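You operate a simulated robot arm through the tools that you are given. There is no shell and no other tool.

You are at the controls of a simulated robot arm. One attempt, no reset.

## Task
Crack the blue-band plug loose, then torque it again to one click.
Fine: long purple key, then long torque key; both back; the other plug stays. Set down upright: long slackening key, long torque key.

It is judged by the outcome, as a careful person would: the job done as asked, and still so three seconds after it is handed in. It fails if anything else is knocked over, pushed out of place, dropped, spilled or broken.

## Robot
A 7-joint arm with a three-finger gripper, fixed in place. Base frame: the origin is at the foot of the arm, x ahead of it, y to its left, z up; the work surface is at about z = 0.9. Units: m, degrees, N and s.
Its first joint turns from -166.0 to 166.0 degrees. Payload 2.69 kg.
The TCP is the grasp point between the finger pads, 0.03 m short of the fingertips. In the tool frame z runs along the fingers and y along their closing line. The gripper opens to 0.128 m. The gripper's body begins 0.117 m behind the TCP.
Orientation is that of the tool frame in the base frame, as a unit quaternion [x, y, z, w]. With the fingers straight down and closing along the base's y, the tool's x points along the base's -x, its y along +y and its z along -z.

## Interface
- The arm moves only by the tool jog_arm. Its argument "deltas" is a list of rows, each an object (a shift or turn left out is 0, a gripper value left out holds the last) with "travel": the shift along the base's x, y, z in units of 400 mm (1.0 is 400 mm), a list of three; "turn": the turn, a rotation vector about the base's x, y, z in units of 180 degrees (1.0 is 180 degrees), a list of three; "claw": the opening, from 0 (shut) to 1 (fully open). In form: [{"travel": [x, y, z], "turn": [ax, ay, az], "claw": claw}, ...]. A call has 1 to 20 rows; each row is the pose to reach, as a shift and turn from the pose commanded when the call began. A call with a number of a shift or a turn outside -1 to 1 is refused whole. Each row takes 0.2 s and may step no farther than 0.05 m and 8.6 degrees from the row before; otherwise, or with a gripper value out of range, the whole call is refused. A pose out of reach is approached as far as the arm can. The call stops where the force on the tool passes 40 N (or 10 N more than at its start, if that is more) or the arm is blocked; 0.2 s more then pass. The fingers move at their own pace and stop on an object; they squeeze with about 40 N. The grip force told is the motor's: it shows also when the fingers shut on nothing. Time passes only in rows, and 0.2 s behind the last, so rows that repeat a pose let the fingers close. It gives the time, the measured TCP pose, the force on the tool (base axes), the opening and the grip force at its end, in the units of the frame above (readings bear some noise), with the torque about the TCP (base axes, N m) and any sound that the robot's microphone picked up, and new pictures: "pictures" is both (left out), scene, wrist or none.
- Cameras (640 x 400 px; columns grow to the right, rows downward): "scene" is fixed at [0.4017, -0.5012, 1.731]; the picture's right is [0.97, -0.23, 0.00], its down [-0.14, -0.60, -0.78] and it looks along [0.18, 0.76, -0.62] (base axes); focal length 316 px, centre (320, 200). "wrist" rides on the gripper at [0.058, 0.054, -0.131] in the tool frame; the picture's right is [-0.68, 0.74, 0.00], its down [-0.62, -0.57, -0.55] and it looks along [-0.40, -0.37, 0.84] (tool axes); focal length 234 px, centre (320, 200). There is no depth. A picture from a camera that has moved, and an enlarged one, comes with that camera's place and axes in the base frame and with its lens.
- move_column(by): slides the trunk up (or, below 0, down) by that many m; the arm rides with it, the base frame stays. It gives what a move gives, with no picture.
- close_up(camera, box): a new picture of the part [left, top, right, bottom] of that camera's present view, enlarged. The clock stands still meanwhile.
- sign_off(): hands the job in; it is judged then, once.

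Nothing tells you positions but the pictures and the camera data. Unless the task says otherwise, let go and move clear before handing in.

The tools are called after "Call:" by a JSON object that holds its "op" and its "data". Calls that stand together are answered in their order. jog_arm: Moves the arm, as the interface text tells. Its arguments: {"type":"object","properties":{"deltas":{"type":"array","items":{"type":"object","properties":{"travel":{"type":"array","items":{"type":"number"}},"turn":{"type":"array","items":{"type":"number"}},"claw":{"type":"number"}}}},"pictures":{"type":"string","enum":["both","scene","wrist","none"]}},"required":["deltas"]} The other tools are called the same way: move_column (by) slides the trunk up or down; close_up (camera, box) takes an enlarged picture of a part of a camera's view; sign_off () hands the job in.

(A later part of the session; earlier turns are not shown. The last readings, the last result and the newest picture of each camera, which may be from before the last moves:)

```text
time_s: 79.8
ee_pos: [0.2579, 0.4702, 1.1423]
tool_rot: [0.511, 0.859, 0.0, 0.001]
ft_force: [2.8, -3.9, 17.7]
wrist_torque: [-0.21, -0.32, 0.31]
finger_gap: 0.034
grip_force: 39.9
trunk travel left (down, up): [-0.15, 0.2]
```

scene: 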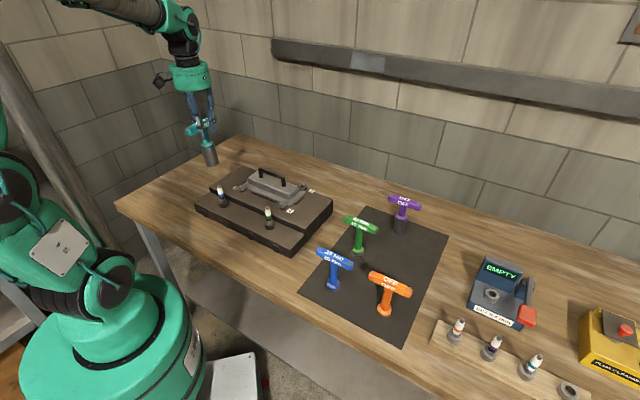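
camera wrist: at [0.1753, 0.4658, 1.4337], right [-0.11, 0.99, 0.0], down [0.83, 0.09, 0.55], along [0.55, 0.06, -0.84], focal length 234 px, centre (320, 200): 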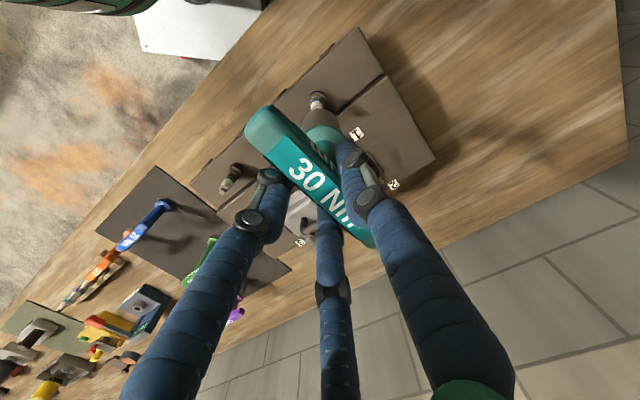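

The torque has plateaued near 0.3–0.4 with upward force building and no click. I'll back off a few degrees, lift and check whether the plug is actually turning with the key.

Call:
{"op": "jog_arm", "data": {"deltas": [{"travel": [0, 0, 0], "turn": [0, 0, 0.008], "claw": 0}, {"travel": [0, 0, 0.0], "turn": [0, 0, 0.016], "claw": 0}, {"travel": [0, 0, 0.0], "turn": [0, 0, 0.016], "claw": 0}], "pictures": "none"}}

Call:
{"op": "jog_arm", "data": {"deltas": [{"travel": [0, 0, 0.02], "claw": 0}, {"travel": [0, 0, 0.05], "claw": 0}, {"travel": [0, 0, 0.08], "claw": 0}, {"travel": [0, 0, 0.1], "claw": 0}, {"travel": [0, 0, 0.1], "claw": 0}], "pictures": "none"}}

Call:
{"op": "close_up", "data": {"camera": "scene", "box": [205, 175, 240, 210]}}

Call:
{"op": "close_up", "data": {"camera": "wrist", "box": [280, 75, 370, 145]}}

```text
time_s: 80.5
ee_pos: [0.2581, 0.47, 1.1423]
tool_rot: [0.49, 0.872, -0.001, 0.0]
ft_force: [0.7, -3.5, 9.2]
wrist_torque: [-0.17, -0.12, 0.36]
finger_gap: 0.0339
grip_force: 40.2
trunk travel left (down, up): [-0.15, 0.2]
```

```text
time_s: 81.8
ee_pos: [0.2571, 0.4699, 1.1821]
tool_rot: [0.489, 0.872, -0.001, 0.001]
ft_force: [0.4, -0.5, -6.1]
wrist_torque: [0.0, 0.01, -0.02]
finger_gap: 0.0341
grip_force: 39.7
trunk travel left (down, up): [-0.15, 0.2]
```

```text
11.43 times, centred on (222, 192) of scene
camera zoom: at [0.4017, -0.5012, 1.731], right [0.97, -0.23, 0.0], down [-0.14, -0.6, -0.78], along [0.18, 0.76, -0.62], focal length 3607 px, centre (1434, 286)
```

zoom: 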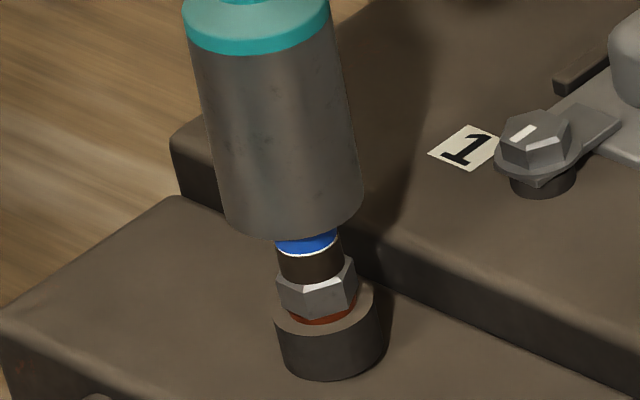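

```text
5.71 times, centred on (325, 110) of wrist
camera zoom: at [0.2708, 0.5467, 1.3133], right [0.98, -0.19, 0.0], down [-0.16, -0.82, 0.55], along [-0.11, -0.54, -0.84], focal length 1338 px, centre (291, 714)
```

zoom: 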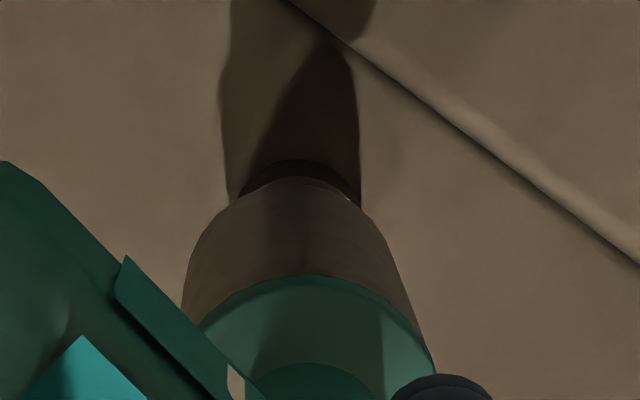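

The lift shows the hex again. I'll zoom in tightly on it, and on the untouched green plug for comparison.

Call:
{"op": "close_up", "data": {"camera": "scene", "box": [214, 188, 234, 208]}}

Call:
{"op": "close_up", "data": {"camera": "scene", "box": [256, 200, 284, 232]}}

```text
16.00 times, centred on (224, 198) of scene
camera zoom: at [0.4017, -0.5012, 1.731], right [0.97, -0.23, 0.0], down [-0.14, -0.6, -0.78], along [0.18, 0.76, -0.62], focal length 5049 px, centre (1856, 232)
```

zoom: 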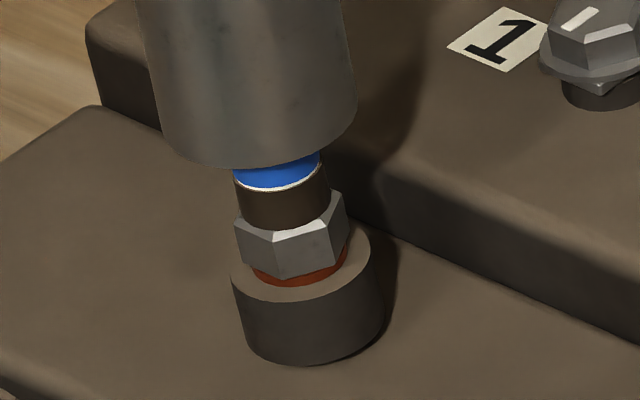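

```text
12.50 times, centred on (270, 216) of scene
camera zoom: at [0.4017, -0.5012, 1.731], right [0.97, -0.23, 0.0], down [-0.14, -0.6, -0.78], along [0.18, 0.76, -0.62], focal length 3945 px, centre (945, 0)
```

zoom: 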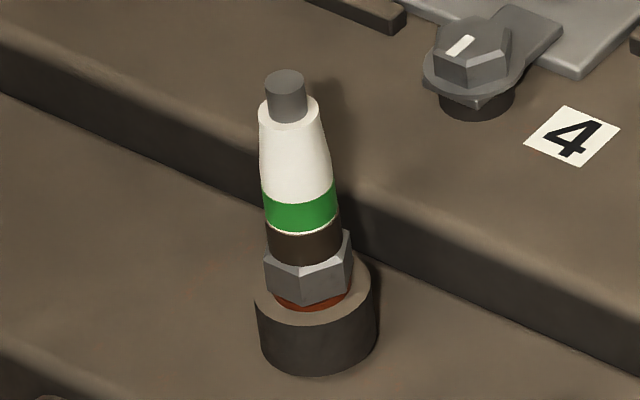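

The hex edge is now at about -19°, versus +3° after loosening, so the plug turned about 82° clockwise for 107° of key turn. I'll re-seat at this same yaw and continue clockwise, watching torque.

Call:
{"op": "jog_arm", "data": {"deltas": [{"travel": [0, 0, -0.03], "claw": 0}, {"travel": [0, 0, -0.06], "claw": 0}, {"travel": [0, 0, -0.085], "claw": 0}, {"travel": [0, 0, -0.095], "claw": 0}, {"travel": [0, 0, -0.1], "claw": 0}, {"travel": [0, 0, -0.1], "claw": 0}], "pictures": "none"}}

```text
time_s: 83.2
ee_pos: [0.2582, 0.4698, 1.1422]
tool_rot: [0.49, 0.872, 0.0, 0.0]
ft_force: [0.8, -0.3, -6.5]
wrist_torque: [-0.03, 0.01, -0.02]
finger_gap: 0.0337
grip_force: 39.7
trunk travel left (down, up): [-0.15, 0.2]
```

There's no vertical contact at this height now, so I'll lower a bit more to seat fully.

Call:
{"op": "jog_arm", "data": {"deltas": [{"travel": [0, 0, -0.0025], "claw": 0}, {"travel": [0, 0, -0.005], "claw": 0}, {"travel": [0, 0, -0.005], "claw": 0}], "pictures": "none"}}

```text
time_s: 84.0
ee_pos: [0.2573, 0.4695, 1.1413]
tool_rot: [0.489, 0.872, 0.001, 0.001]
ft_force: [-0.1, -3.2, 11.5]
wrist_torque: [-0.11, -0.14, 0.0]
finger_gap: 0.0338
grip_force: 40.0
trunk travel left (down, up): [-0.15, 0.2]
```

It's seated with about 17 N of downward press and zero torque. Now clockwise again in small steps.

Call:
{"op": "jog_arm", "data": {"deltas": [{"travel": [0, 0, 0.001], "turn": [0, 0, -0.01], "claw": 0}, {"travel": [0, 0, 0.001], "turn": [0, 0, -0.02], "claw": 0}, {"travel": [0, 0, 0.001], "turn": [0, 0, -0.02], "claw": 0}], "pictures": "none"}}

Call:
{"op": "jog_arm", "data": {"deltas": [{"travel": [0, 0, 0], "turn": [0, 0, -0.01], "claw": 0}, {"travel": [0, 0, 0], "turn": [0, 0, -0.02], "claw": 0}, {"travel": [0, 0, 0], "turn": [0, 0, -0.02], "claw": 0}], "pictures": "none"}}

```text
time_s: 84.8
ee_pos: [0.2555, 0.469, 1.1419]
tool_rot: [0.517, 0.856, 0.0, 0.0]
ft_force: [1.2, 2.6, 2.4]
wrist_torque: [0.21, -0.15, 0.1]
finger_gap: 0.034
grip_force: 40.2
trunk travel left (down, up): [-0.15, 0.2]
```

```text
time_s: 85.5
ee_pos: [0.2558, 0.4716, 1.1412]
tool_rot: [0.544, 0.839, -0.001, -0.001]
ft_force: [-4.4, -0.8, 12.4]
wrist_torque: [-0.11, 0.19, 0.19]
finger_gap: 0.034
grip_force: 40.2
trunk travel left (down, up): [-0.15, 0.2]
```

The torque is building again: 0.10, then 0.19. I'll continue.

Call:
{"op": "jog_arm", "data": {"deltas": [{"travel": [0, 0, 0], "turn": [0, 0, -0.01], "claw": 0}, {"travel": [0, 0, 0], "turn": [0, 0, -0.02], "claw": 0}, {"travel": [0, 0, 0], "turn": [0, 0, -0.02], "claw": 0}], "pictures": "none"}}

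Call:
{"op": "jog_arm", "data": {"deltas": [{"travel": [0, 0, 0], "turn": [0, 0, -0.01], "claw": 0}, {"travel": [0, 0, 0], "turn": [0, 0, -0.02], "claw": 0}, {"travel": [0, 0, 0], "turn": [0, 0, -0.02], "claw": 0}], "pictures": "none"}}

Call:
{"op": "close_up", "data": {"camera": "wrist", "box": [220, 80, 420, 280]}}

```text
time_s: 86.3
ee_pos: [0.2571, 0.4705, 1.1412]
tool_rot: [0.569, 0.822, 0.001, 0.001]
ft_force: [-3.4, 6.9, 16.4]
wrist_torque: [0.44, 0.1, 0.32]
finger_gap: 0.0342
grip_force: 39.8
trunk travel left (down, up): [-0.15, 0.2]
```

```text
time_s: 87.2
ee_pos: [0.2578, 0.47, 1.1424]
tool_rot: [0.595, 0.803, 0.0, 0.0]
ft_force: [-2.8, 2.7, 18.1]
wrist_torque: [0.24, 0.0, 0.36]
finger_gap: 0.0342
grip_force: 40.0
trunk travel left (down, up): [-0.15, 0.2]
```

```text
2.00 times, centred on (320, 180) of wrist
camera zoom: at [0.2914, 0.5403, 1.2729], right [0.9, -0.43, 0.0], down [-0.36, -0.75, 0.55], along [-0.24, -0.49, -0.84], focal length 468 px, centre (320, 240)
```

zoom: 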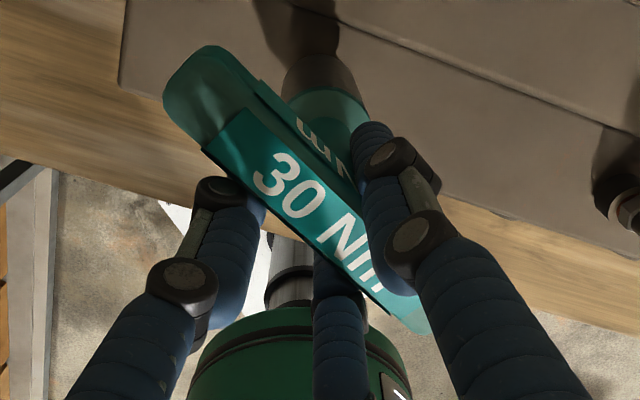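

The grip is solid and the torque is 0.36 at this yaw. I'll continue in small steps to see whether it keeps climbing toward a click.

Call:
{"op": "jog_arm", "data": {"deltas": [{"travel": [-0.0005, 0.0005, 0.001], "turn": [0, 0, -0.01], "claw": 0}, {"travel": [-0.0005, 0.0005, 0.001], "turn": [0, 0, -0.02], "claw": 0}, {"travel": [-0.0005, 0.0005, 0.001], "turn": [0, 0, -0.02], "claw": 0}], "pictures": "none"}}

Call:
{"op": "jog_arm", "data": {"deltas": [{"travel": [0, 0, 0], "turn": [0, 0, -0.01], "claw": 0}, {"travel": [0, 0, 0], "turn": [0, 0, -0.02], "claw": 0}, {"travel": [0, 0, 0], "turn": [0, 0, -0.02], "claw": 0}], "pictures": "none"}}

Call:
{"op": "close_up", "data": {"camera": "wrist", "box": [220, 80, 420, 280]}}

Call:
{"op": "close_up", "data": {"camera": "scene", "box": [185, 140, 245, 220]}}

```text
time_s: 88.0
ee_pos: [0.2573, 0.4699, 1.1408]
tool_rot: [0.62, 0.784, -0.001, 0.001]
ft_force: [3.7, 0.6, 11.2]
wrist_torque: [0.07, -0.38, 0.38]
finger_gap: 0.0341
grip_force: 40.2
trunk travel left (down, up): [-0.15, 0.2]
```

```text
time_s: 88.8
ee_pos: [0.2579, 0.4709, 1.1414]
tool_rot: [0.645, 0.764, -0.001, 0.001]
ft_force: [-2.6, -0.8, 11.8]
wrist_torque: [-0.09, 0.06, 0.38]
finger_gap: 0.034
grip_force: 39.7
trunk travel left (down, up): [-0.15, 0.2]
```

```text
2.00 times, centred on (320, 180) of wrist
camera zoom: at [0.2995, 0.5359, 1.2728], right [0.84, -0.54, 0.0], down [-0.45, -0.7, 0.55], along [-0.3, -0.46, -0.84], focal length 468 px, centre (320, 240)
```

zoom: 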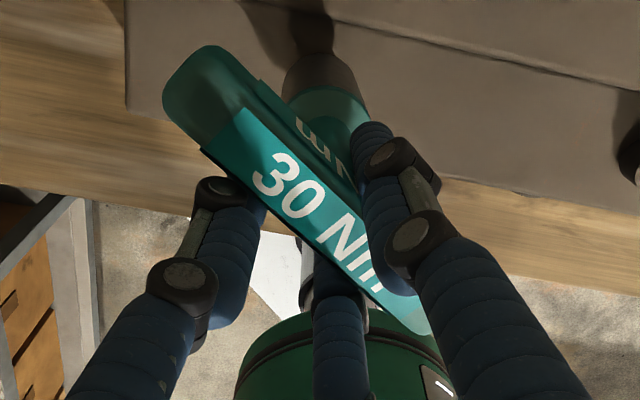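

```text
5.00 times, centred on (215, 180) of scene
camera zoom: at [0.4017, -0.5012, 1.731], right [0.97, -0.23, 0.0], down [-0.14, -0.6, -0.78], along [0.18, 0.76, -0.62], focal length 1578 px, centre (845, 300)
```

zoom: 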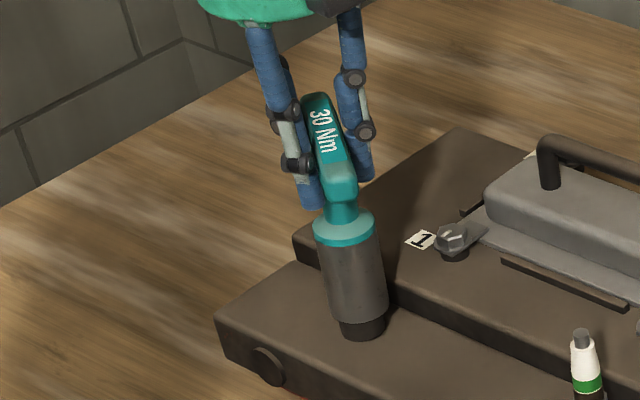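

The torque stays constant near 0.38 as the yaw advances. I'll turn another 11° or so, then lift and check whether the hex has really moved.

Call:
{"op": "jog_arm", "data": {"deltas": [{"travel": [0, 0, 0], "turn": [0, 0, -0.015], "claw": 0}, {"travel": [0, 0, 0], "turn": [0, 0, -0.03], "claw": 0}, {"travel": [0, 0, 0], "turn": [0, 0, -0.045], "claw": 0}, {"travel": [0, 0, 0], "turn": [0, 0, -0.06], "claw": 0}], "pictures": "none"}}

```text
time_s: 89.8
ee_pos: [0.2583, 0.4707, 1.1419]
tool_rot: [0.713, 0.701, 0.0, 0.0]
ft_force: [4.6, 1.0, 13.6]
wrist_torque: [0.0, -0.43, 0.38]
finger_gap: 0.0336
grip_force: 40.3
trunk travel left (down, up): [-0.15, 0.2]
```

Call:
{"op": "jog_arm", "data": {"deltas": [{"travel": [0, 0, 0.02], "claw": 0}, {"travel": [0, 0, 0.05], "claw": 0}, {"travel": [0, 0, 0.08], "claw": 0}, {"travel": [0, 0, 0.1], "claw": 0}, {"travel": [0, 0, 0.1], "claw": 0}], "pictures": "none"}}

Call:
{"op": "close_up", "data": {"camera": "scene", "box": [214, 188, 234, 208]}}

Call:
{"op": "close_up", "data": {"camera": "scene", "box": [190, 140, 250, 210]}}

Call:
{"op": "close_up", "data": {"camera": "wrist", "box": [220, 80, 420, 280]}}

```text
time_s: 91.0
ee_pos: [0.2588, 0.4707, 1.1808]
tool_rot: [0.713, 0.701, -0.001, 0.001]
ft_force: [0.1, -0.2, -6.8]
wrist_torque: [0.01, 0.01, 0.0]
finger_gap: 0.0335
grip_force: 40.0
trunk travel left (down, up): [-0.15, 0.2]
```

```text
16.00 times, centred on (224, 198) of scene
camera zoom: at [0.4017, -0.5012, 1.731], right [0.97, -0.23, 0.0], down [-0.14, -0.6, -0.78], along [0.18, 0.76, -0.62], focal length 5049 px, centre (1856, 232)
```

zoom: 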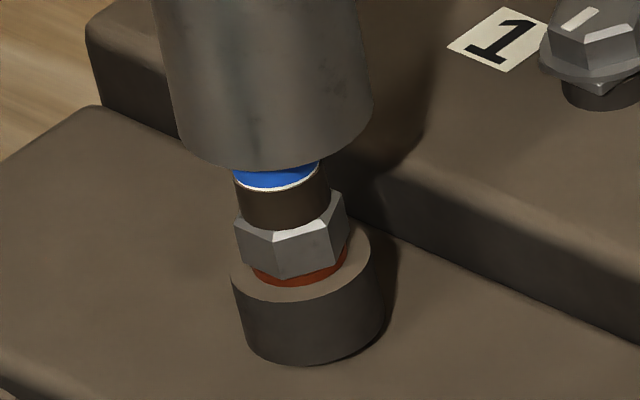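

```text
5.71 times, centred on (220, 175) of scene
camera zoom: at [0.4017, -0.5012, 1.731], right [0.97, -0.23, 0.0], down [-0.14, -0.6, -0.78], along [0.18, 0.76, -0.62], focal length 1803 px, centre (891, 343)
```

zoom: 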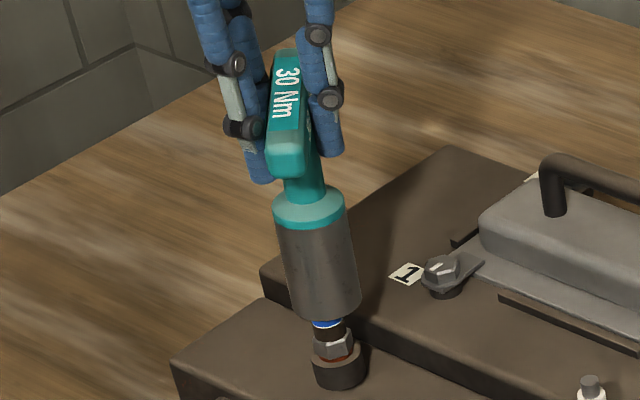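

```text
2.00 times, centred on (320, 180) of wrist
camera zoom: at [0.3123, 0.5264, 1.3122], right [0.72, -0.69, 0.0], down [-0.58, -0.6, 0.55], along [-0.38, -0.4, -0.84], focal length 468 px, centre (320, 240)
```

zoom: 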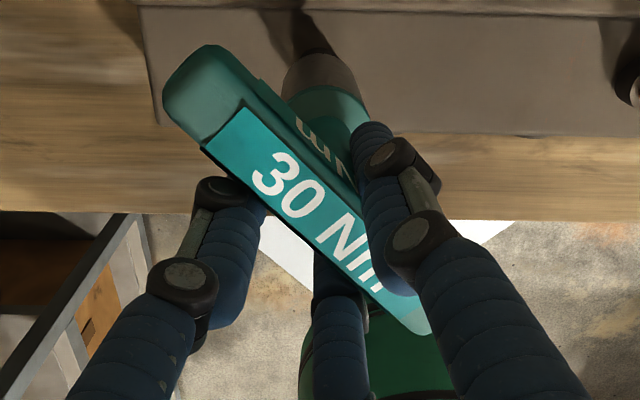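

The hex did not move during the second pass. The plug is seated, and the 0.38 Nm plateau is slip somewhere between handle and plug. While lifted, I'll turn the key back to a matching hex yaw (about -33°), re-seat it firmly and watch the socket texture to see where it slips.

Call:
{"op": "jog_arm", "data": {"deltas": [{"travel": [0, 0, 0.0], "turn": [0, 0, 0.04], "claw": 0}, {"travel": [0, 0, 0.0], "turn": [0, 0, 0.08], "claw": 0}, {"travel": [0, 0, 0.0], "turn": [0, 0, 0.12], "claw": 0}, {"travel": [0, 0, 0.0], "turn": [0, 0, 0.16], "claw": 0}, {"travel": [0, 0, 0.0], "turn": [0, 0, 0.2], "claw": 0}, {"travel": [0, 0, 0.0], "turn": [0, 0, 0.24], "claw": 0}, {"travel": [0, 0, 0.0], "turn": [0, 0, 0.28], "claw": 0}, {"travel": [0, 0, 0.0], "turn": [0, 0, 0.32], "claw": 0}, {"travel": [0, 0, 0.0], "turn": [0, 0, 0.32], "claw": 0}], "pictures": "none"}}

Call:
{"op": "close_up", "data": {"camera": "scene", "box": [205, 175, 240, 210]}}

Call:
{"op": "close_up", "data": {"camera": "wrist", "box": [280, 75, 370, 145]}}

```text
time_s: 93.0
ee_pos: [0.2576, 0.4698, 1.1809]
tool_rot: [0.288, 0.958, 0.001, 0.0]
ft_force: [-2.0, 1.2, -6.3]
wrist_torque: [-0.04, 0.02, 0.01]
finger_gap: 0.0339
grip_force: 40.0
trunk travel left (down, up): [-0.15, 0.2]
```

```text
11.43 times, centred on (222, 192) of scene
camera zoom: at [0.4017, -0.5012, 1.731], right [0.97, -0.23, 0.0], down [-0.14, -0.6, -0.78], along [0.18, 0.76, -0.62], focal length 3607 px, centre (1434, 286)
```

zoom: 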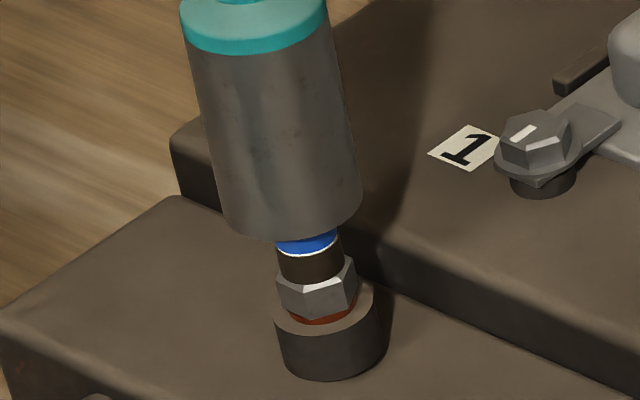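

```text
5.71 times, centred on (325, 110) of wrist
camera zoom: at [0.2372, 0.5457, 1.3125], right [0.97, 0.24, 0.0], down [0.2, -0.81, 0.55], along [0.13, -0.53, -0.84], focal length 1338 px, centre (291, 714)
```

zoom: 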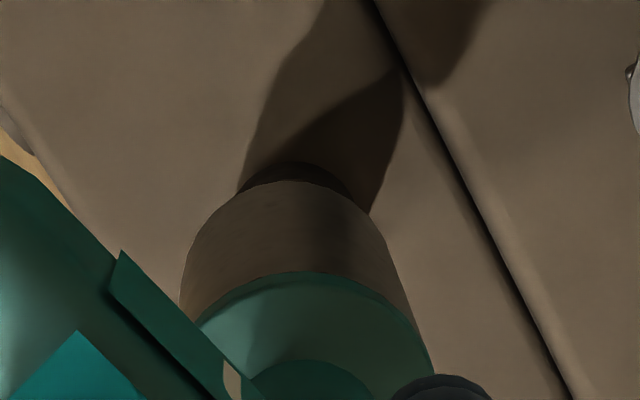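

The plug hex is unchanged. I'll re-seat the key at this yaw with a firmer push.

Call:
{"op": "jog_arm", "data": {"deltas": [{"travel": [0, 0, -0.03], "claw": 0}, {"travel": [0, 0, -0.06], "claw": 0}, {"travel": [0, 0, -0.085], "claw": 0}, {"travel": [0, 0, -0.095], "claw": 0}, {"travel": [0, 0, -0.1], "claw": 0}, {"travel": [0, 0, -0.104], "claw": 0}, {"travel": [0, 0, -0.104], "claw": 0}], "pictures": "none"}}

Call:
{"op": "close_up", "data": {"camera": "scene", "box": [205, 175, 240, 210]}}

```text
time_s: 94.5
ee_pos: [0.2573, 0.4697, 1.1409]
tool_rot: [0.287, 0.958, 0.002, 0.001]
ft_force: [-0.7, -3.1, 29.4]
wrist_torque: [-0.07, 0.01, -0.01]
finger_gap: 0.0338
grip_force: 40.3
trunk travel left (down, up): [-0.15, 0.2]
```

```text
11.43 times, centred on (222, 192) of scene
camera zoom: at [0.4017, -0.5012, 1.731], right [0.97, -0.23, 0.0], down [-0.14, -0.6, -0.78], along [0.18, 0.76, -0.62], focal length 3607 px, centre (1434, 286)
```

zoom: 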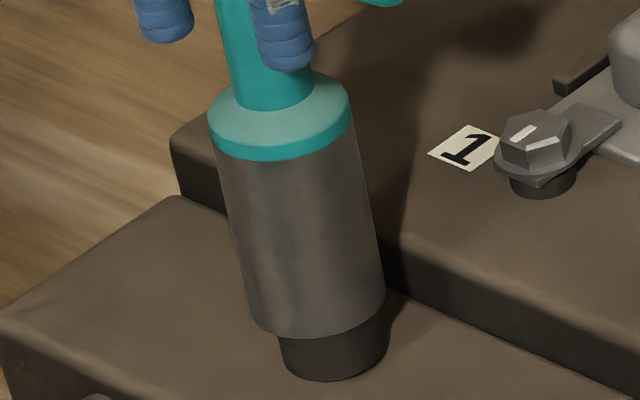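

It's seated with about 36 N down. Now I'll turn clockwise 14° and check the torque and socket texture.

Call:
{"op": "jog_arm", "data": {"deltas": [{"travel": [0, 0, 0.001], "turn": [0, 0, -0.02], "claw": 0}, {"travel": [0, 0, 0.001], "turn": [0, 0, -0.04], "claw": 0}, {"travel": [0, 0, 0.001], "turn": [0, 0, -0.06], "claw": 0}, {"travel": [0, 0, 0.001], "turn": [0, 0, -0.08], "claw": 0}], "pictures": "none"}}

Call:
{"op": "close_up", "data": {"camera": "scene", "box": [205, 175, 240, 210]}}

```text
time_s: 95.5
ee_pos: [0.2562, 0.4706, 1.14]
tool_rot: [0.407, 0.914, 0.0, 0.0]
ft_force: [-2.3, 2.8, 28.3]
wrist_torque: [0.3, -0.1, 0.41]
finger_gap: 0.0334
grip_force: 39.8
trunk travel left (down, up): [-0.15, 0.2]
```

```text
11.43 times, centred on (222, 192) of scene
camera zoom: at [0.4017, -0.5012, 1.731], right [0.97, -0.23, 0.0], down [-0.14, -0.6, -0.78], along [0.18, 0.76, -0.62], focal length 3607 px, centre (1434, 286)
```

zoom: 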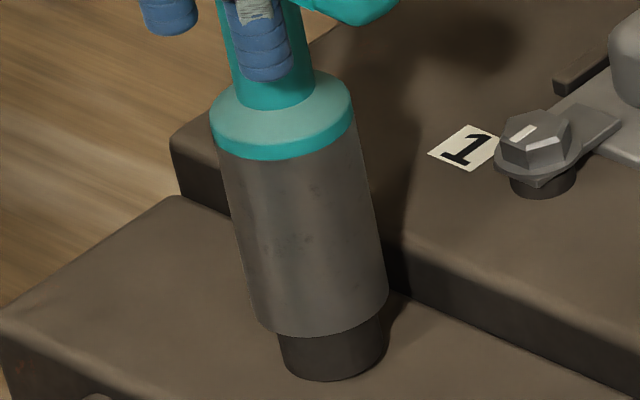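

Call:
{"op": "close_up", "data": {"camera": "scene", "box": [222, 186, 240, 204]}}

Call:
{"op": "jog_arm", "data": {"deltas": [{"travel": [0, 0, 0.0], "turn": [0, 0, -0.02], "claw": 0}, {"travel": [0, 0, 0.0], "turn": [0, 0, -0.04], "claw": 0}, {"travel": [0, 0, 0.0], "turn": [0, 0, -0.06], "claw": 0}], "pictures": "none"}}

Call:
{"op": "close_up", "data": {"camera": "scene", "box": [222, 186, 240, 204]}}

```text
16.00 times, centred on (231, 195) of scene
camera zoom: at [0.4017, -0.5012, 1.731], right [0.97, -0.23, 0.0], down [-0.14, -0.6, -0.78], along [0.18, 0.76, -0.62], focal length 5049 px, centre (1744, 280)
```

zoom: 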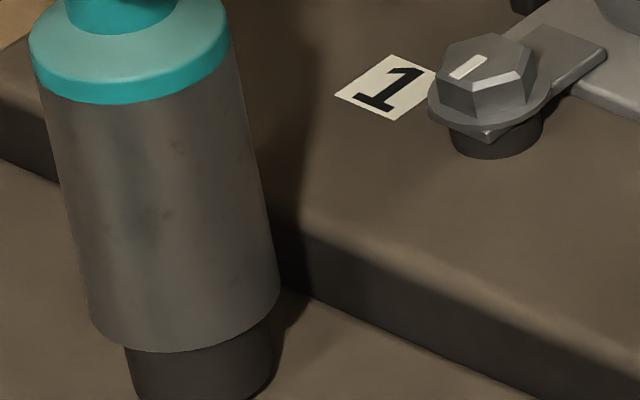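

```text
time_s: 96.3
ee_pos: [0.257, 0.4705, 1.1399]
tool_rot: [0.49, 0.872, 0.0, 0.0]
ft_force: [1.7, 6.2, 19.0]
wrist_torque: [0.42, -0.14, 0.37]
finger_gap: 0.0336
grip_force: 39.7
trunk travel left (down, up): [-0.15, 0.2]
```

```text
16.00 times, centred on (231, 195) of scene
camera zoom: at [0.4017, -0.5012, 1.731], right [0.97, -0.23, 0.0], down [-0.14, -0.6, -0.78], along [0.18, 0.76, -0.62], focal length 5049 px, centre (1744, 280)
```

zoom: 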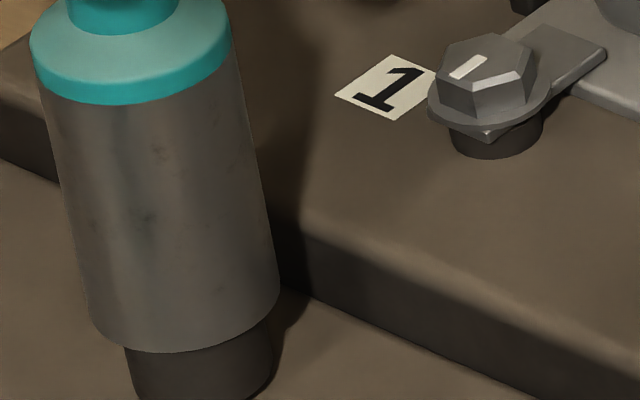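

The socket texture turns with the handle, so the slip is at the plug interface at a steady 0.38 or so, like a torque limiter. I'll keep turning smoothly in short calls, listening for a click.

Call:
{"op": "jog_arm", "data": {"deltas": [{"travel": [0, 0.001, 0.0], "turn": [0, 0, -0.02], "claw": 0}, {"travel": [0, 0.001, 0.0], "turn": [0, 0, -0.04], "claw": 0}], "pictures": "none"}}

Call:
{"op": "jog_arm", "data": {"deltas": [{"travel": [0, 0, 0.0], "turn": [0, 0, -0.02], "claw": 0}, {"travel": [0, 0, 0.0], "turn": [0, 0, -0.04], "claw": 0}], "pictures": "none"}}

```text
time_s: 97.0
ee_pos: [0.2569, 0.4706, 1.1383]
tool_rot: [0.543, 0.839, 0.0, 0.001]
ft_force: [-2.2, 3.9, 13.4]
wrist_torque: [0.36, 0.04, 0.42]
finger_gap: 0.0335
grip_force: 40.1
trunk travel left (down, up): [-0.15, 0.2]
```

```text
time_s: 97.5
ee_pos: [0.2573, 0.4704, 1.1407]
tool_rot: [0.595, 0.803, 0.0, 0.001]
ft_force: [-0.9, 0.0, 10.9]
wrist_torque: [0.14, 0.01, 0.41]
finger_gap: 0.0329
grip_force: 39.9
trunk travel left (down, up): [-0.15, 0.2]
```

The finger gap has shrunk slightly, from 0.0342 to 0.0329. I'll look at the grip before doing more.

Call:
{"op": "close_up", "data": {"camera": "wrist", "box": [220, 80, 420, 280]}}

Call:
{"op": "close_up", "data": {"camera": "scene", "box": [190, 140, 250, 210]}}

```text
2.00 times, centred on (320, 180) of wrist
camera zoom: at [0.2902, 0.5408, 1.2711], right [0.9, -0.43, 0.0], down [-0.36, -0.75, 0.55], along [-0.24, -0.5, -0.84], focal length 468 px, centre (320, 240)
```

zoom: 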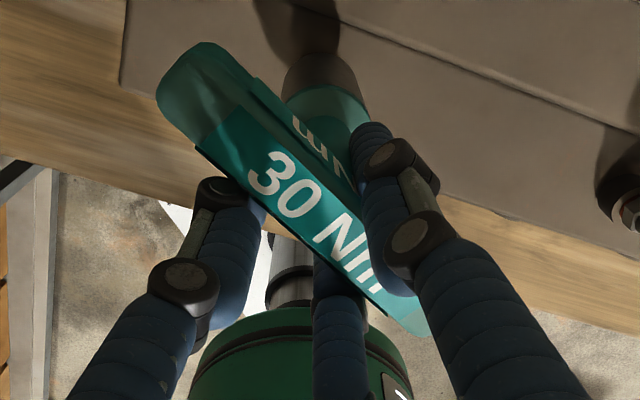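

```text
5.71 times, centred on (220, 175) of scene
camera zoom: at [0.4017, -0.5012, 1.731], right [0.97, -0.23, 0.0], down [-0.14, -0.6, -0.78], along [0.18, 0.76, -0.62], focal length 1803 px, centre (891, 343)
```

zoom: 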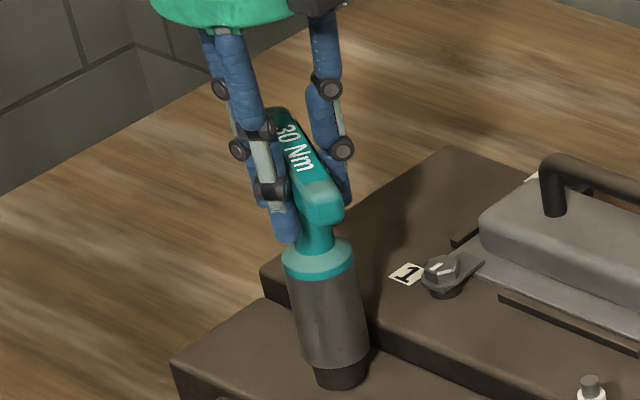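

The grip itself is fine. The behaviour fits a limiter: torque rises about 0.03/deg, then stays flat near 0.38–0.42. I'll continue the clockwise turn in short calls, listening for the click.

Call:
{"op": "jog_arm", "data": {"deltas": [{"travel": [0, 0, 0.0], "turn": [0, 0, -0.02], "claw": 0}, {"travel": [0, 0, 0.0], "turn": [0, 0, -0.04], "claw": 0}], "pictures": "none"}}

Call:
{"op": "jog_arm", "data": {"deltas": [{"travel": [0, 0, 0.0], "turn": [0, 0, -0.02], "claw": 0}, {"travel": [0, 0, 0.0], "turn": [0, 0, -0.04], "claw": 0}], "pictures": "none"}}

```text
time_s: 98.2
ee_pos: [0.2573, 0.4709, 1.14]
tool_rot: [0.645, 0.764, 0.0, 0.001]
ft_force: [-0.5, 3.0, 5.7]
wrist_torque: [0.27, -0.01, 0.65]
finger_gap: 0.0335
grip_force: 40.2
trunk travel left (down, up): [-0.15, 0.2]
```

```text
time_s: 98.8
ee_pos: [0.2571, 0.4688, 1.1391]
tool_rot: [0.692, 0.722, -0.001, 0.0]
ft_force: [0.0, 1.7, 4.7]
wrist_torque: [0.14, -0.11, 0.79]
finger_gap: 0.0333
grip_force: 39.8
trunk travel left (down, up): [-0.15, 0.2]
```

The torque has now jumped to 0.65 and then 0.79 as the press force fell, so the socket has dropped fully onto the hex. Very small steps from here, waiting for the click.

Call:
{"op": "jog_arm", "data": {"deltas": [{"travel": [0, 0, 0.0], "turn": [0, 0, -0.006], "claw": 0}, {"travel": [0, 0, 0.0], "turn": [0, 0, -0.012], "claw": 0}], "pictures": "none"}}

```text
time_s: 99.3
ee_pos: [0.2574, 0.4688, 1.1396]
tool_rot: [0.705, 0.709, 0.0, -0.001]
ft_force: [-1.8, 2.3, 7.4]
wrist_torque: [0.16, 0.04, 0.89]
finger_gap: 0.0331
grip_force: 39.6
trunk travel left (down, up): [-0.15, 0.2]
```

Call:
{"op": "jog_arm", "data": {"deltas": [{"travel": [0, 0, 0.0], "turn": [0, 0, -0.006], "claw": 0}, {"travel": [0, 0, 0.0], "turn": [0, 0, -0.012], "claw": 0}], "pictures": "none"}}

Call:
{"op": "close_up", "data": {"camera": "wrist", "box": [220, 80, 420, 280]}}

```text
time_s: 100.0
ee_pos: [0.2576, 0.4701, 1.1396]
tool_rot: [0.718, 0.696, 0.001, 0.0]
ft_force: [-2.5, -1.8, 12.1]
wrist_torque: [-0.19, 0.09, 0.86]
finger_gap: 0.0332
grip_force: 40.2
trunk travel left (down, up): [-0.15, 0.2]
```

```text
2.00 times, centred on (320, 180) of wrist
camera zoom: at [0.3118, 0.526, 1.2711], right [0.72, -0.7, 0.0], down [-0.58, -0.6, 0.55], along [-0.38, -0.39, -0.84], focal length 468 px, centre (320, 240)
```

zoom: 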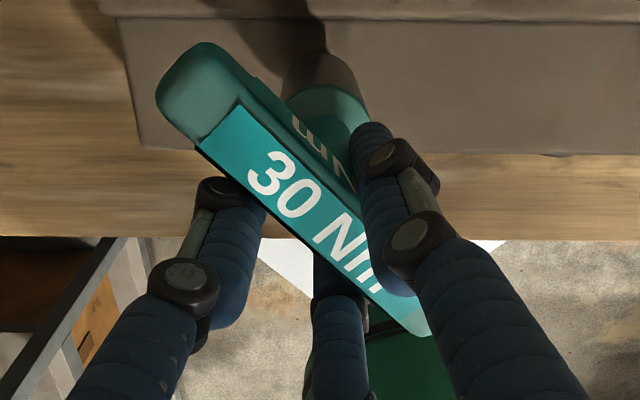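

The torque is about 0.87 and the grip holds. I'll continue in 2° steps.

Call:
{"op": "jog_arm", "data": {"deltas": [{"travel": [0, 0, 0.0], "turn": [0, 0, -0.006], "claw": 0}, {"travel": [0, 0, 0.0], "turn": [0, 0, -0.012], "claw": 0}], "pictures": "none"}}

```text
time_s: 100.5
ee_pos: [0.2576, 0.4699, 1.1391]
tool_rot: [0.73, 0.683, 0.0, 0.0]
ft_force: [0.4, -5.9, 13.0]
wrist_torque: [-0.38, -0.14, 0.91]
finger_gap: 0.0335
grip_force: 39.8
trunk travel left (down, up): [-0.15, 0.2]
```

Call:
{"op": "jog_arm", "data": {"deltas": [{"travel": [0, -0.001, 0.0005], "turn": [0, 0, -0.006], "claw": 0}, {"travel": [0, -0.001, 0.0005], "turn": [0, 0, -0.012], "claw": 0}], "pictures": "none"}}

```text
time_s: 101.2
ee_pos: [0.2571, 0.4701, 1.1388]
tool_rot: [0.744, 0.668, 0.0, 0.0]
ft_force: [-1.7, 6.0, 10.8]
wrist_torque: [0.35, 0.09, 1.01]
finger_gap: 0.0333
grip_force: 40.6
trunk travel left (down, up): [-0.15, 0.2]
```

The torque is 1.01 and rising, so I'll keep going carefully.

Call:
{"op": "jog_arm", "data": {"deltas": [{"travel": [0, 0.0005, 0.0], "turn": [0, 0, -0.006], "claw": 0}, {"travel": [0, 0.0005, 0.0], "turn": [0, 0, -0.012], "claw": 0}], "pictures": "none"}}

```text
time_s: 101.8
ee_pos: [0.259, 0.4706, 1.1388]
tool_rot: [0.756, 0.654, 0.0, 0.001]
ft_force: [-1.2, 4.8, 10.0]
wrist_torque: [0.26, 0.06, 1.03]
finger_gap: 0.0333
grip_force: 39.5
trunk travel left (down, up): [-0.15, 0.2]
```

Call:
{"op": "jog_arm", "data": {"deltas": [{"travel": [0, 0.0005, 0.0], "turn": [0, 0, -0.006], "claw": 0}, {"travel": [0, 0.0005, 0.0], "turn": [0, 0, -0.012], "claw": 0}], "pictures": "none"}}

Call:
{"op": "close_up", "data": {"camera": "wrist", "box": [220, 80, 420, 280]}}

Call:
{"op": "close_up", "data": {"camera": "scene", "box": [190, 140, 250, 210]}}

```text
time_s: 102.3
ee_pos: [0.2585, 0.4692, 1.1387]
tool_rot: [0.768, 0.64, -0.001, 0.0]
ft_force: [-2.8, 1.3, 11.1]
wrist_torque: [0.12, 0.13, 1.05]
finger_gap: 0.0334
grip_force: 39.9
trunk travel left (down, up): [-0.15, 0.2]
```

```text
2.00 times, centred on (320, 180) of wrist
camera zoom: at [0.3208, 0.517, 1.271], right [0.6, -0.8, 0.0], down [-0.67, -0.5, 0.55], along [-0.44, -0.33, -0.84], focal length 468 px, centre (320, 240)
```

zoom: 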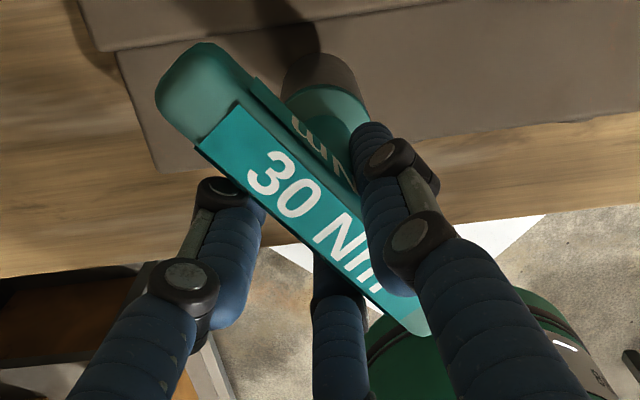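

```text
5.71 times, centred on (220, 175) of scene
camera zoom: at [0.4017, -0.5012, 1.731], right [0.97, -0.23, 0.0], down [-0.14, -0.6, -0.78], along [0.18, 0.76, -0.62], focal length 1803 px, centre (891, 343)
```

zoom: 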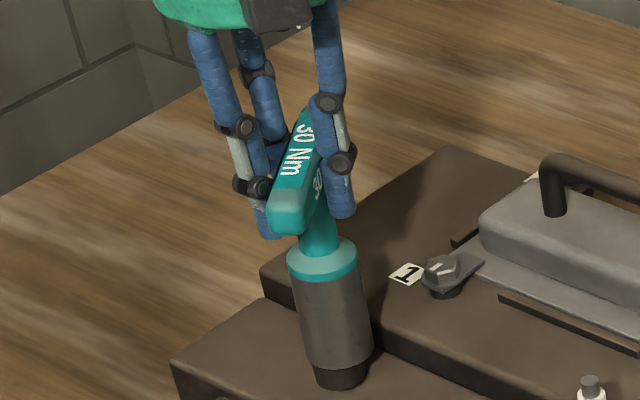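

The torque is 1.05 with no slip in the grip. I'll continue.

Call:
{"op": "jog_arm", "data": {"deltas": [{"travel": [0, 0, 0.0], "turn": [0, 0, -0.008], "claw": 0}, {"travel": [0, 0, 0.0], "turn": [0, 0, -0.016], "claw": 0}], "pictures": "none"}}

```text
time_s: 103.0
ee_pos: [0.259, 0.4718, 1.1401]
tool_rot: [0.784, 0.621, 0.0, 0.0]
ft_force: [0.7, 0.1, 11.2]
wrist_torque: [0.04, -0.15, 1.02]
finger_gap: 0.0336
grip_force: 39.9
trunk travel left (down, up): [-0.15, 0.2]
```

Call:
{"op": "jog_arm", "data": {"deltas": [{"travel": [0, 0, 0.0], "turn": [0, 0, -0.008], "claw": 0}, {"travel": [0, 0, 0.0], "turn": [0, 0, -0.016], "claw": 0}], "pictures": "none"}}

```text
time_s: 103.5
ee_pos: [0.2579, 0.4702, 1.1386]
tool_rot: [0.8, 0.6, 0.0, 0.0]
ft_force: [3.9, 2.3, 5.3]
wrist_torque: [0.12, -0.29, 1.0]
finger_gap: 0.0332
grip_force: 39.7
trunk travel left (down, up): [-0.15, 0.2]
```

The torque has plateaued near 1.0. I'll back off a few degrees to release it, then lift and check how far the plug actually turned.

Call:
{"op": "jog_arm", "data": {"deltas": [{"travel": [0, 0, 0.0], "turn": [0, 0, 0.015], "claw": 0}, {"travel": [0, 0, 0.0], "turn": [0, 0, 0.03], "claw": 0}, {"travel": [0, 0, 0.0], "turn": [0, 0, 0.03], "claw": 0}], "pictures": "none"}}

```text
time_s: 104.3
ee_pos: [0.2574, 0.4696, 1.1404]
tool_rot: [0.769, 0.639, -0.001, 0.001]
ft_force: [0.0, -2.1, 4.9]
wrist_torque: [-0.17, -0.06, 1.02]
finger_gap: 0.0335
grip_force: 40.2
trunk travel left (down, up): [-0.15, 0.2]
```

Call:
{"op": "jog_arm", "data": {"deltas": [{"travel": [0, 0, 0.02], "claw": 0}, {"travel": [0, 0, 0.05], "claw": 0}, {"travel": [0, 0, 0.08], "claw": 0}, {"travel": [0, 0, 0.104], "claw": 0}, {"travel": [0, 0, 0.104], "claw": 0}], "pictures": "none"}}

Call:
{"op": "close_up", "data": {"camera": "scene", "box": [214, 188, 234, 208]}}

Call:
{"op": "close_up", "data": {"camera": "scene", "box": [190, 140, 250, 210]}}

Call:
{"op": "close_up", "data": {"camera": "wrist", "box": [220, 80, 420, 280]}}

```text
time_s: 105.5
ee_pos: [0.2562, 0.4686, 1.1811]
tool_rot: [0.771, 0.637, -0.001, 0.001]
ft_force: [-0.1, -0.9, -6.0]
wrist_torque: [0.0, 0.01, 0.0]
finger_gap: 0.0329
grip_force: 39.9
trunk travel left (down, up): [-0.15, 0.2]
```

```text
16.00 times, centred on (224, 198) of scene
camera zoom: at [0.4017, -0.5012, 1.731], right [0.97, -0.23, 0.0], down [-0.14, -0.6, -0.78], along [0.18, 0.76, -0.62], focal length 5049 px, centre (1856, 232)
```

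zoom: 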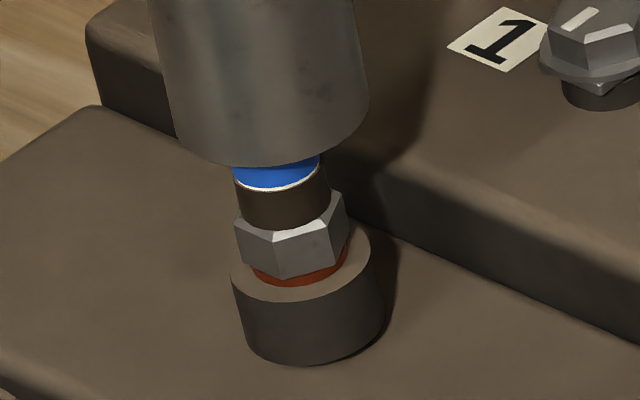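

```text
5.71 times, centred on (220, 175) of scene
camera zoom: at [0.4017, -0.5012, 1.731], right [0.97, -0.23, 0.0], down [-0.14, -0.6, -0.78], along [0.18, 0.76, -0.62], focal length 1803 px, centre (891, 343)
```

zoom: 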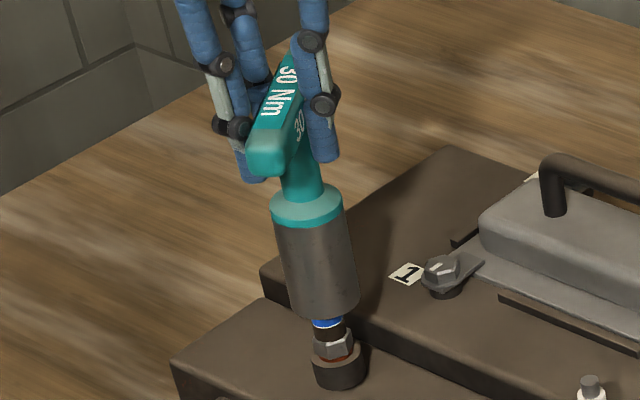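

```text
2.00 times, centred on (320, 180) of wrist
camera zoom: at [0.3192, 0.5157, 1.312], right [0.6, -0.8, 0.0], down [-0.67, -0.5, 0.55], along [-0.44, -0.33, -0.84], focal length 468 px, centre (320, 240)
```

zoom: 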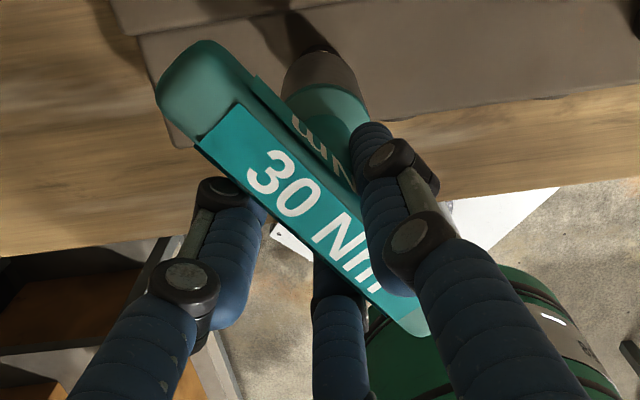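

The hex is unchanged again even after 1.0 Nm, so the plug sits firmly at its stop and the socket has been slipping around it. I'll turn back 60° in the air to a comfortable yaw, re-seat, and test how the torque behaves on winding and unwinding.

Call:
{"op": "jog_arm", "data": {"deltas": [{"travel": [0, 0, 0.0], "turn": [0, 0, 0.042], "claw": 0}, {"travel": [0, 0, 0.0], "turn": [0, 0, 0.084], "claw": 0}, {"travel": [0, 0, 0.0], "turn": [0, 0, 0.126], "claw": 0}, {"travel": [0, 0, 0.0], "turn": [0, 0, 0.168], "claw": 0}, {"travel": [0, 0, 0.0], "turn": [0, 0, 0.21], "claw": 0}, {"travel": [0, 0, 0.0], "turn": [0, 0, 0.252], "claw": 0}, {"travel": [0, 0, 0.0], "turn": [0, 0, 0.294], "claw": 0}, {"travel": [0, 0, 0.0], "turn": [0, 0, 0.333], "claw": 0}, {"travel": [0, 0, 0.0], "turn": [0, 0, 0.333], "claw": 0}], "pictures": "none"}}

Call:
{"op": "close_up", "data": {"camera": "scene", "box": [195, 150, 245, 210]}}

Call:
{"op": "close_up", "data": {"camera": "wrist", "box": [280, 75, 370, 145]}}

```text
time_s: 107.5
ee_pos: [0.2592, 0.4708, 1.1819]
tool_rot: [0.349, 0.937, -0.001, 0.0]
ft_force: [-0.3, 0.4, -6.5]
wrist_torque: [-0.06, 0.0, 0.03]
finger_gap: 0.0332
grip_force: 40.2
trunk travel left (down, up): [-0.15, 0.2]
```

```text
6.67 times, centred on (220, 180) of scene
camera zoom: at [0.4017, -0.5012, 1.731], right [0.97, -0.23, 0.0], down [-0.14, -0.6, -0.78], along [0.18, 0.76, -0.62], focal length 2104 px, centre (987, 333)
```

zoom: 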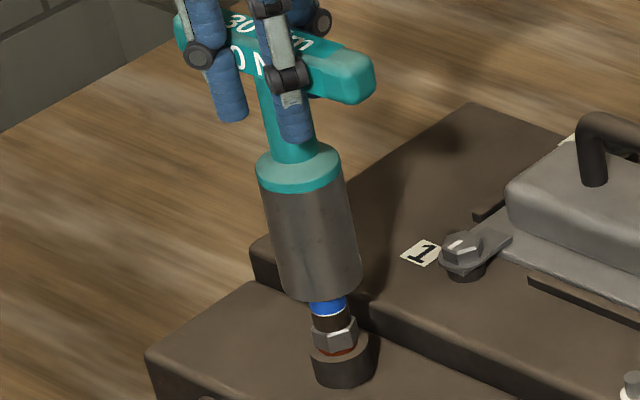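

```text
5.71 times, centred on (325, 110) of wrist
camera zoom: at [0.2479, 0.5482, 1.3127], right [0.99, 0.12, 0.0], down [0.1, -0.83, 0.55], along [0.06, -0.55, -0.84], focal length 1338 px, centre (291, 714)
```

zoom: 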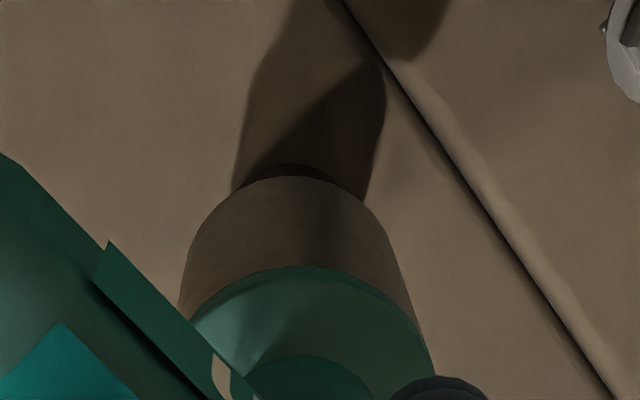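

I'll lower to seat again at this yaw and run the wind/unwind test.

Call:
{"op": "jog_arm", "data": {"deltas": [{"travel": [0, 0, -0.03], "claw": 0}, {"travel": [0, 0, -0.06], "claw": 0}, {"travel": [0, 0, -0.085], "claw": 0}, {"travel": [0, 0, -0.095], "claw": 0}, {"travel": [0, 0, -0.1], "claw": 0}, {"travel": [0, 0, -0.104], "claw": 0}, {"travel": [0, 0, -0.104], "claw": 0}], "pictures": "none"}}

```text
time_s: 109.2
ee_pos: [0.2578, 0.4713, 1.1393]
tool_rot: [0.348, 0.937, 0.0, 0.0]
ft_force: [3.2, 0.1, 1.5]
wrist_torque: [0.05, -0.25, -0.02]
finger_gap: 0.0331
grip_force: 39.7
trunk travel left (down, up): [-0.15, 0.2]
```

Call:
{"op": "jog_arm", "data": {"deltas": [{"travel": [0, 0, -0.002], "turn": [0, 0, -0.02], "claw": 0}, {"travel": [0, 0, -0.002], "turn": [0, 0, -0.04], "claw": 0}], "pictures": "none"}}

Call:
{"op": "jog_arm", "data": {"deltas": [{"travel": [0, 0, 0], "turn": [0, 0, -0.02], "claw": 0}, {"travel": [0, 0, 0], "turn": [0, 0, -0.04], "claw": 0}], "pictures": "none"}}

Call:
{"op": "jog_arm", "data": {"deltas": [{"travel": [0, 0, 0], "turn": [0, 0, -0.02], "claw": 0}, {"travel": [0, 0, 0], "turn": [0, 0, -0.04], "claw": 0}], "pictures": "none"}}

```text
time_s: 109.8
ee_pos: [0.2573, 0.4699, 1.141]
tool_rot: [0.408, 0.913, 0.0, 0.0]
ft_force: [-1.9, 4.9, 7.1]
wrist_torque: [0.29, 0.02, 0.24]
finger_gap: 0.0331
grip_force: 39.8
trunk travel left (down, up): [-0.15, 0.2]
```

```text
time_s: 110.3
ee_pos: [0.2574, 0.4697, 1.14]
tool_rot: [0.464, 0.886, 0.0, 0.0]
ft_force: [-3.0, 3.9, 15.3]
wrist_torque: [0.32, 0.21, 0.42]
finger_gap: 0.0329
grip_force: 40.1
trunk travel left (down, up): [-0.15, 0.2]
```

```text
time_s: 111.0
ee_pos: [0.2578, 0.47, 1.1391]
tool_rot: [0.519, 0.855, 0.001, 0.001]
ft_force: [1.3, 1.5, 19.0]
wrist_torque: [0.11, -0.2, 0.37]
finger_gap: 0.033
grip_force: 39.1
trunk travel left (down, up): [-0.15, 0.2]
```

Call:
{"op": "jog_arm", "data": {"deltas": [{"travel": [0, 0, 0], "turn": [0, 0, 0.02], "claw": 0}, {"travel": [0, 0, 0], "turn": [0, 0, 0.02], "claw": 0}], "pictures": "none"}}

Call:
{"op": "jog_arm", "data": {"deltas": [{"travel": [0, 0, 0], "turn": [0, 0, 0.02], "claw": 0}, {"travel": [0, 0, 0], "turn": [0, 0, 0.02], "claw": 0}], "pictures": "none"}}

Call:
{"op": "jog_arm", "data": {"deltas": [{"travel": [0, 0, 0], "turn": [0, 0, 0.02], "claw": 0}, {"travel": [0, 0, 0], "turn": [0, 0, 0.04], "claw": 0}], "pictures": "none"}}

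```text
time_s: 111.5
ee_pos: [0.2587, 0.47, 1.1385]
tool_rot: [0.491, 0.871, 0.0, -0.001]
ft_force: [5.0, -1.5, 19.2]
wrist_torque: [-0.11, -0.45, 0.36]
finger_gap: 0.033
grip_force: 39.8
trunk travel left (down, up): [-0.15, 0.2]
```

```text
time_s: 112.2
ee_pos: [0.2574, 0.4699, 1.1397]
tool_rot: [0.464, 0.886, -0.001, 0.0]
ft_force: [5.0, -2.1, 21.2]
wrist_torque: [-0.06, -0.48, 0.35]
finger_gap: 0.0331
grip_force: 40.1
trunk travel left (down, up): [-0.15, 0.2]
```

```text
time_s: 112.8
ee_pos: [0.2575, 0.4697, 1.1393]
tool_rot: [0.407, 0.913, 0.0, 0.0]
ft_force: [-0.8, -1.4, 18.9]
wrist_torque: [0.01, -0.01, 0.2]
finger_gap: 0.033
grip_force: 39.9
trunk travel left (down, up): [-0.15, 0.2]
```

The torque is elastic and repeatable with angle from where I re-seat, flat near 0.38 and then rising again past about 40° of wind-up. So I need a long continuous clockwise turn in a single engagement. I'll lift, wind back well counter-clockwise in the air, and re-seat with more travel available.

Call:
{"op": "jog_arm", "data": {"deltas": [{"travel": [0, 0, 0], "turn": [0, 0, 0.02], "claw": 0}, {"travel": [0, 0, 0], "turn": [0, 0, 0.035], "claw": 0}, {"travel": [0, 0, 0.03], "turn": [0, 0, 0.035], "claw": 0}, {"travel": [0, 0, 0.07], "turn": [0, 0, 0.035], "claw": 0}, {"travel": [0, 0, 0.104], "turn": [0, 0, 0.035], "claw": 0}, {"travel": [0, 0, 0.104], "turn": [0, 0, 0.035], "claw": 0}], "pictures": "none"}}

Call:
{"op": "close_up", "data": {"camera": "scene", "box": [205, 175, 240, 210]}}

```text
time_s: 114.2
ee_pos: [0.2585, 0.4692, 1.1798]
tool_rot: [0.356, 0.935, -0.001, 0.001]
ft_force: [-0.6, -0.8, -5.8]
wrist_torque: [-0.04, 0.0, 0.05]
finger_gap: 0.0332
grip_force: 39.5
trunk travel left (down, up): [-0.15, 0.2]
```

```text
11.43 times, centred on (222, 192) of scene
camera zoom: at [0.4017, -0.5012, 1.731], right [0.97, -0.23, 0.0], down [-0.14, -0.6, -0.78], along [0.18, 0.76, -0.62], focal length 3607 px, centre (1434, 286)
```

zoom: 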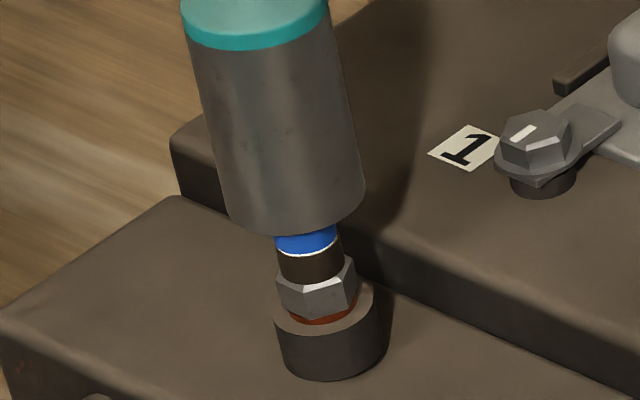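

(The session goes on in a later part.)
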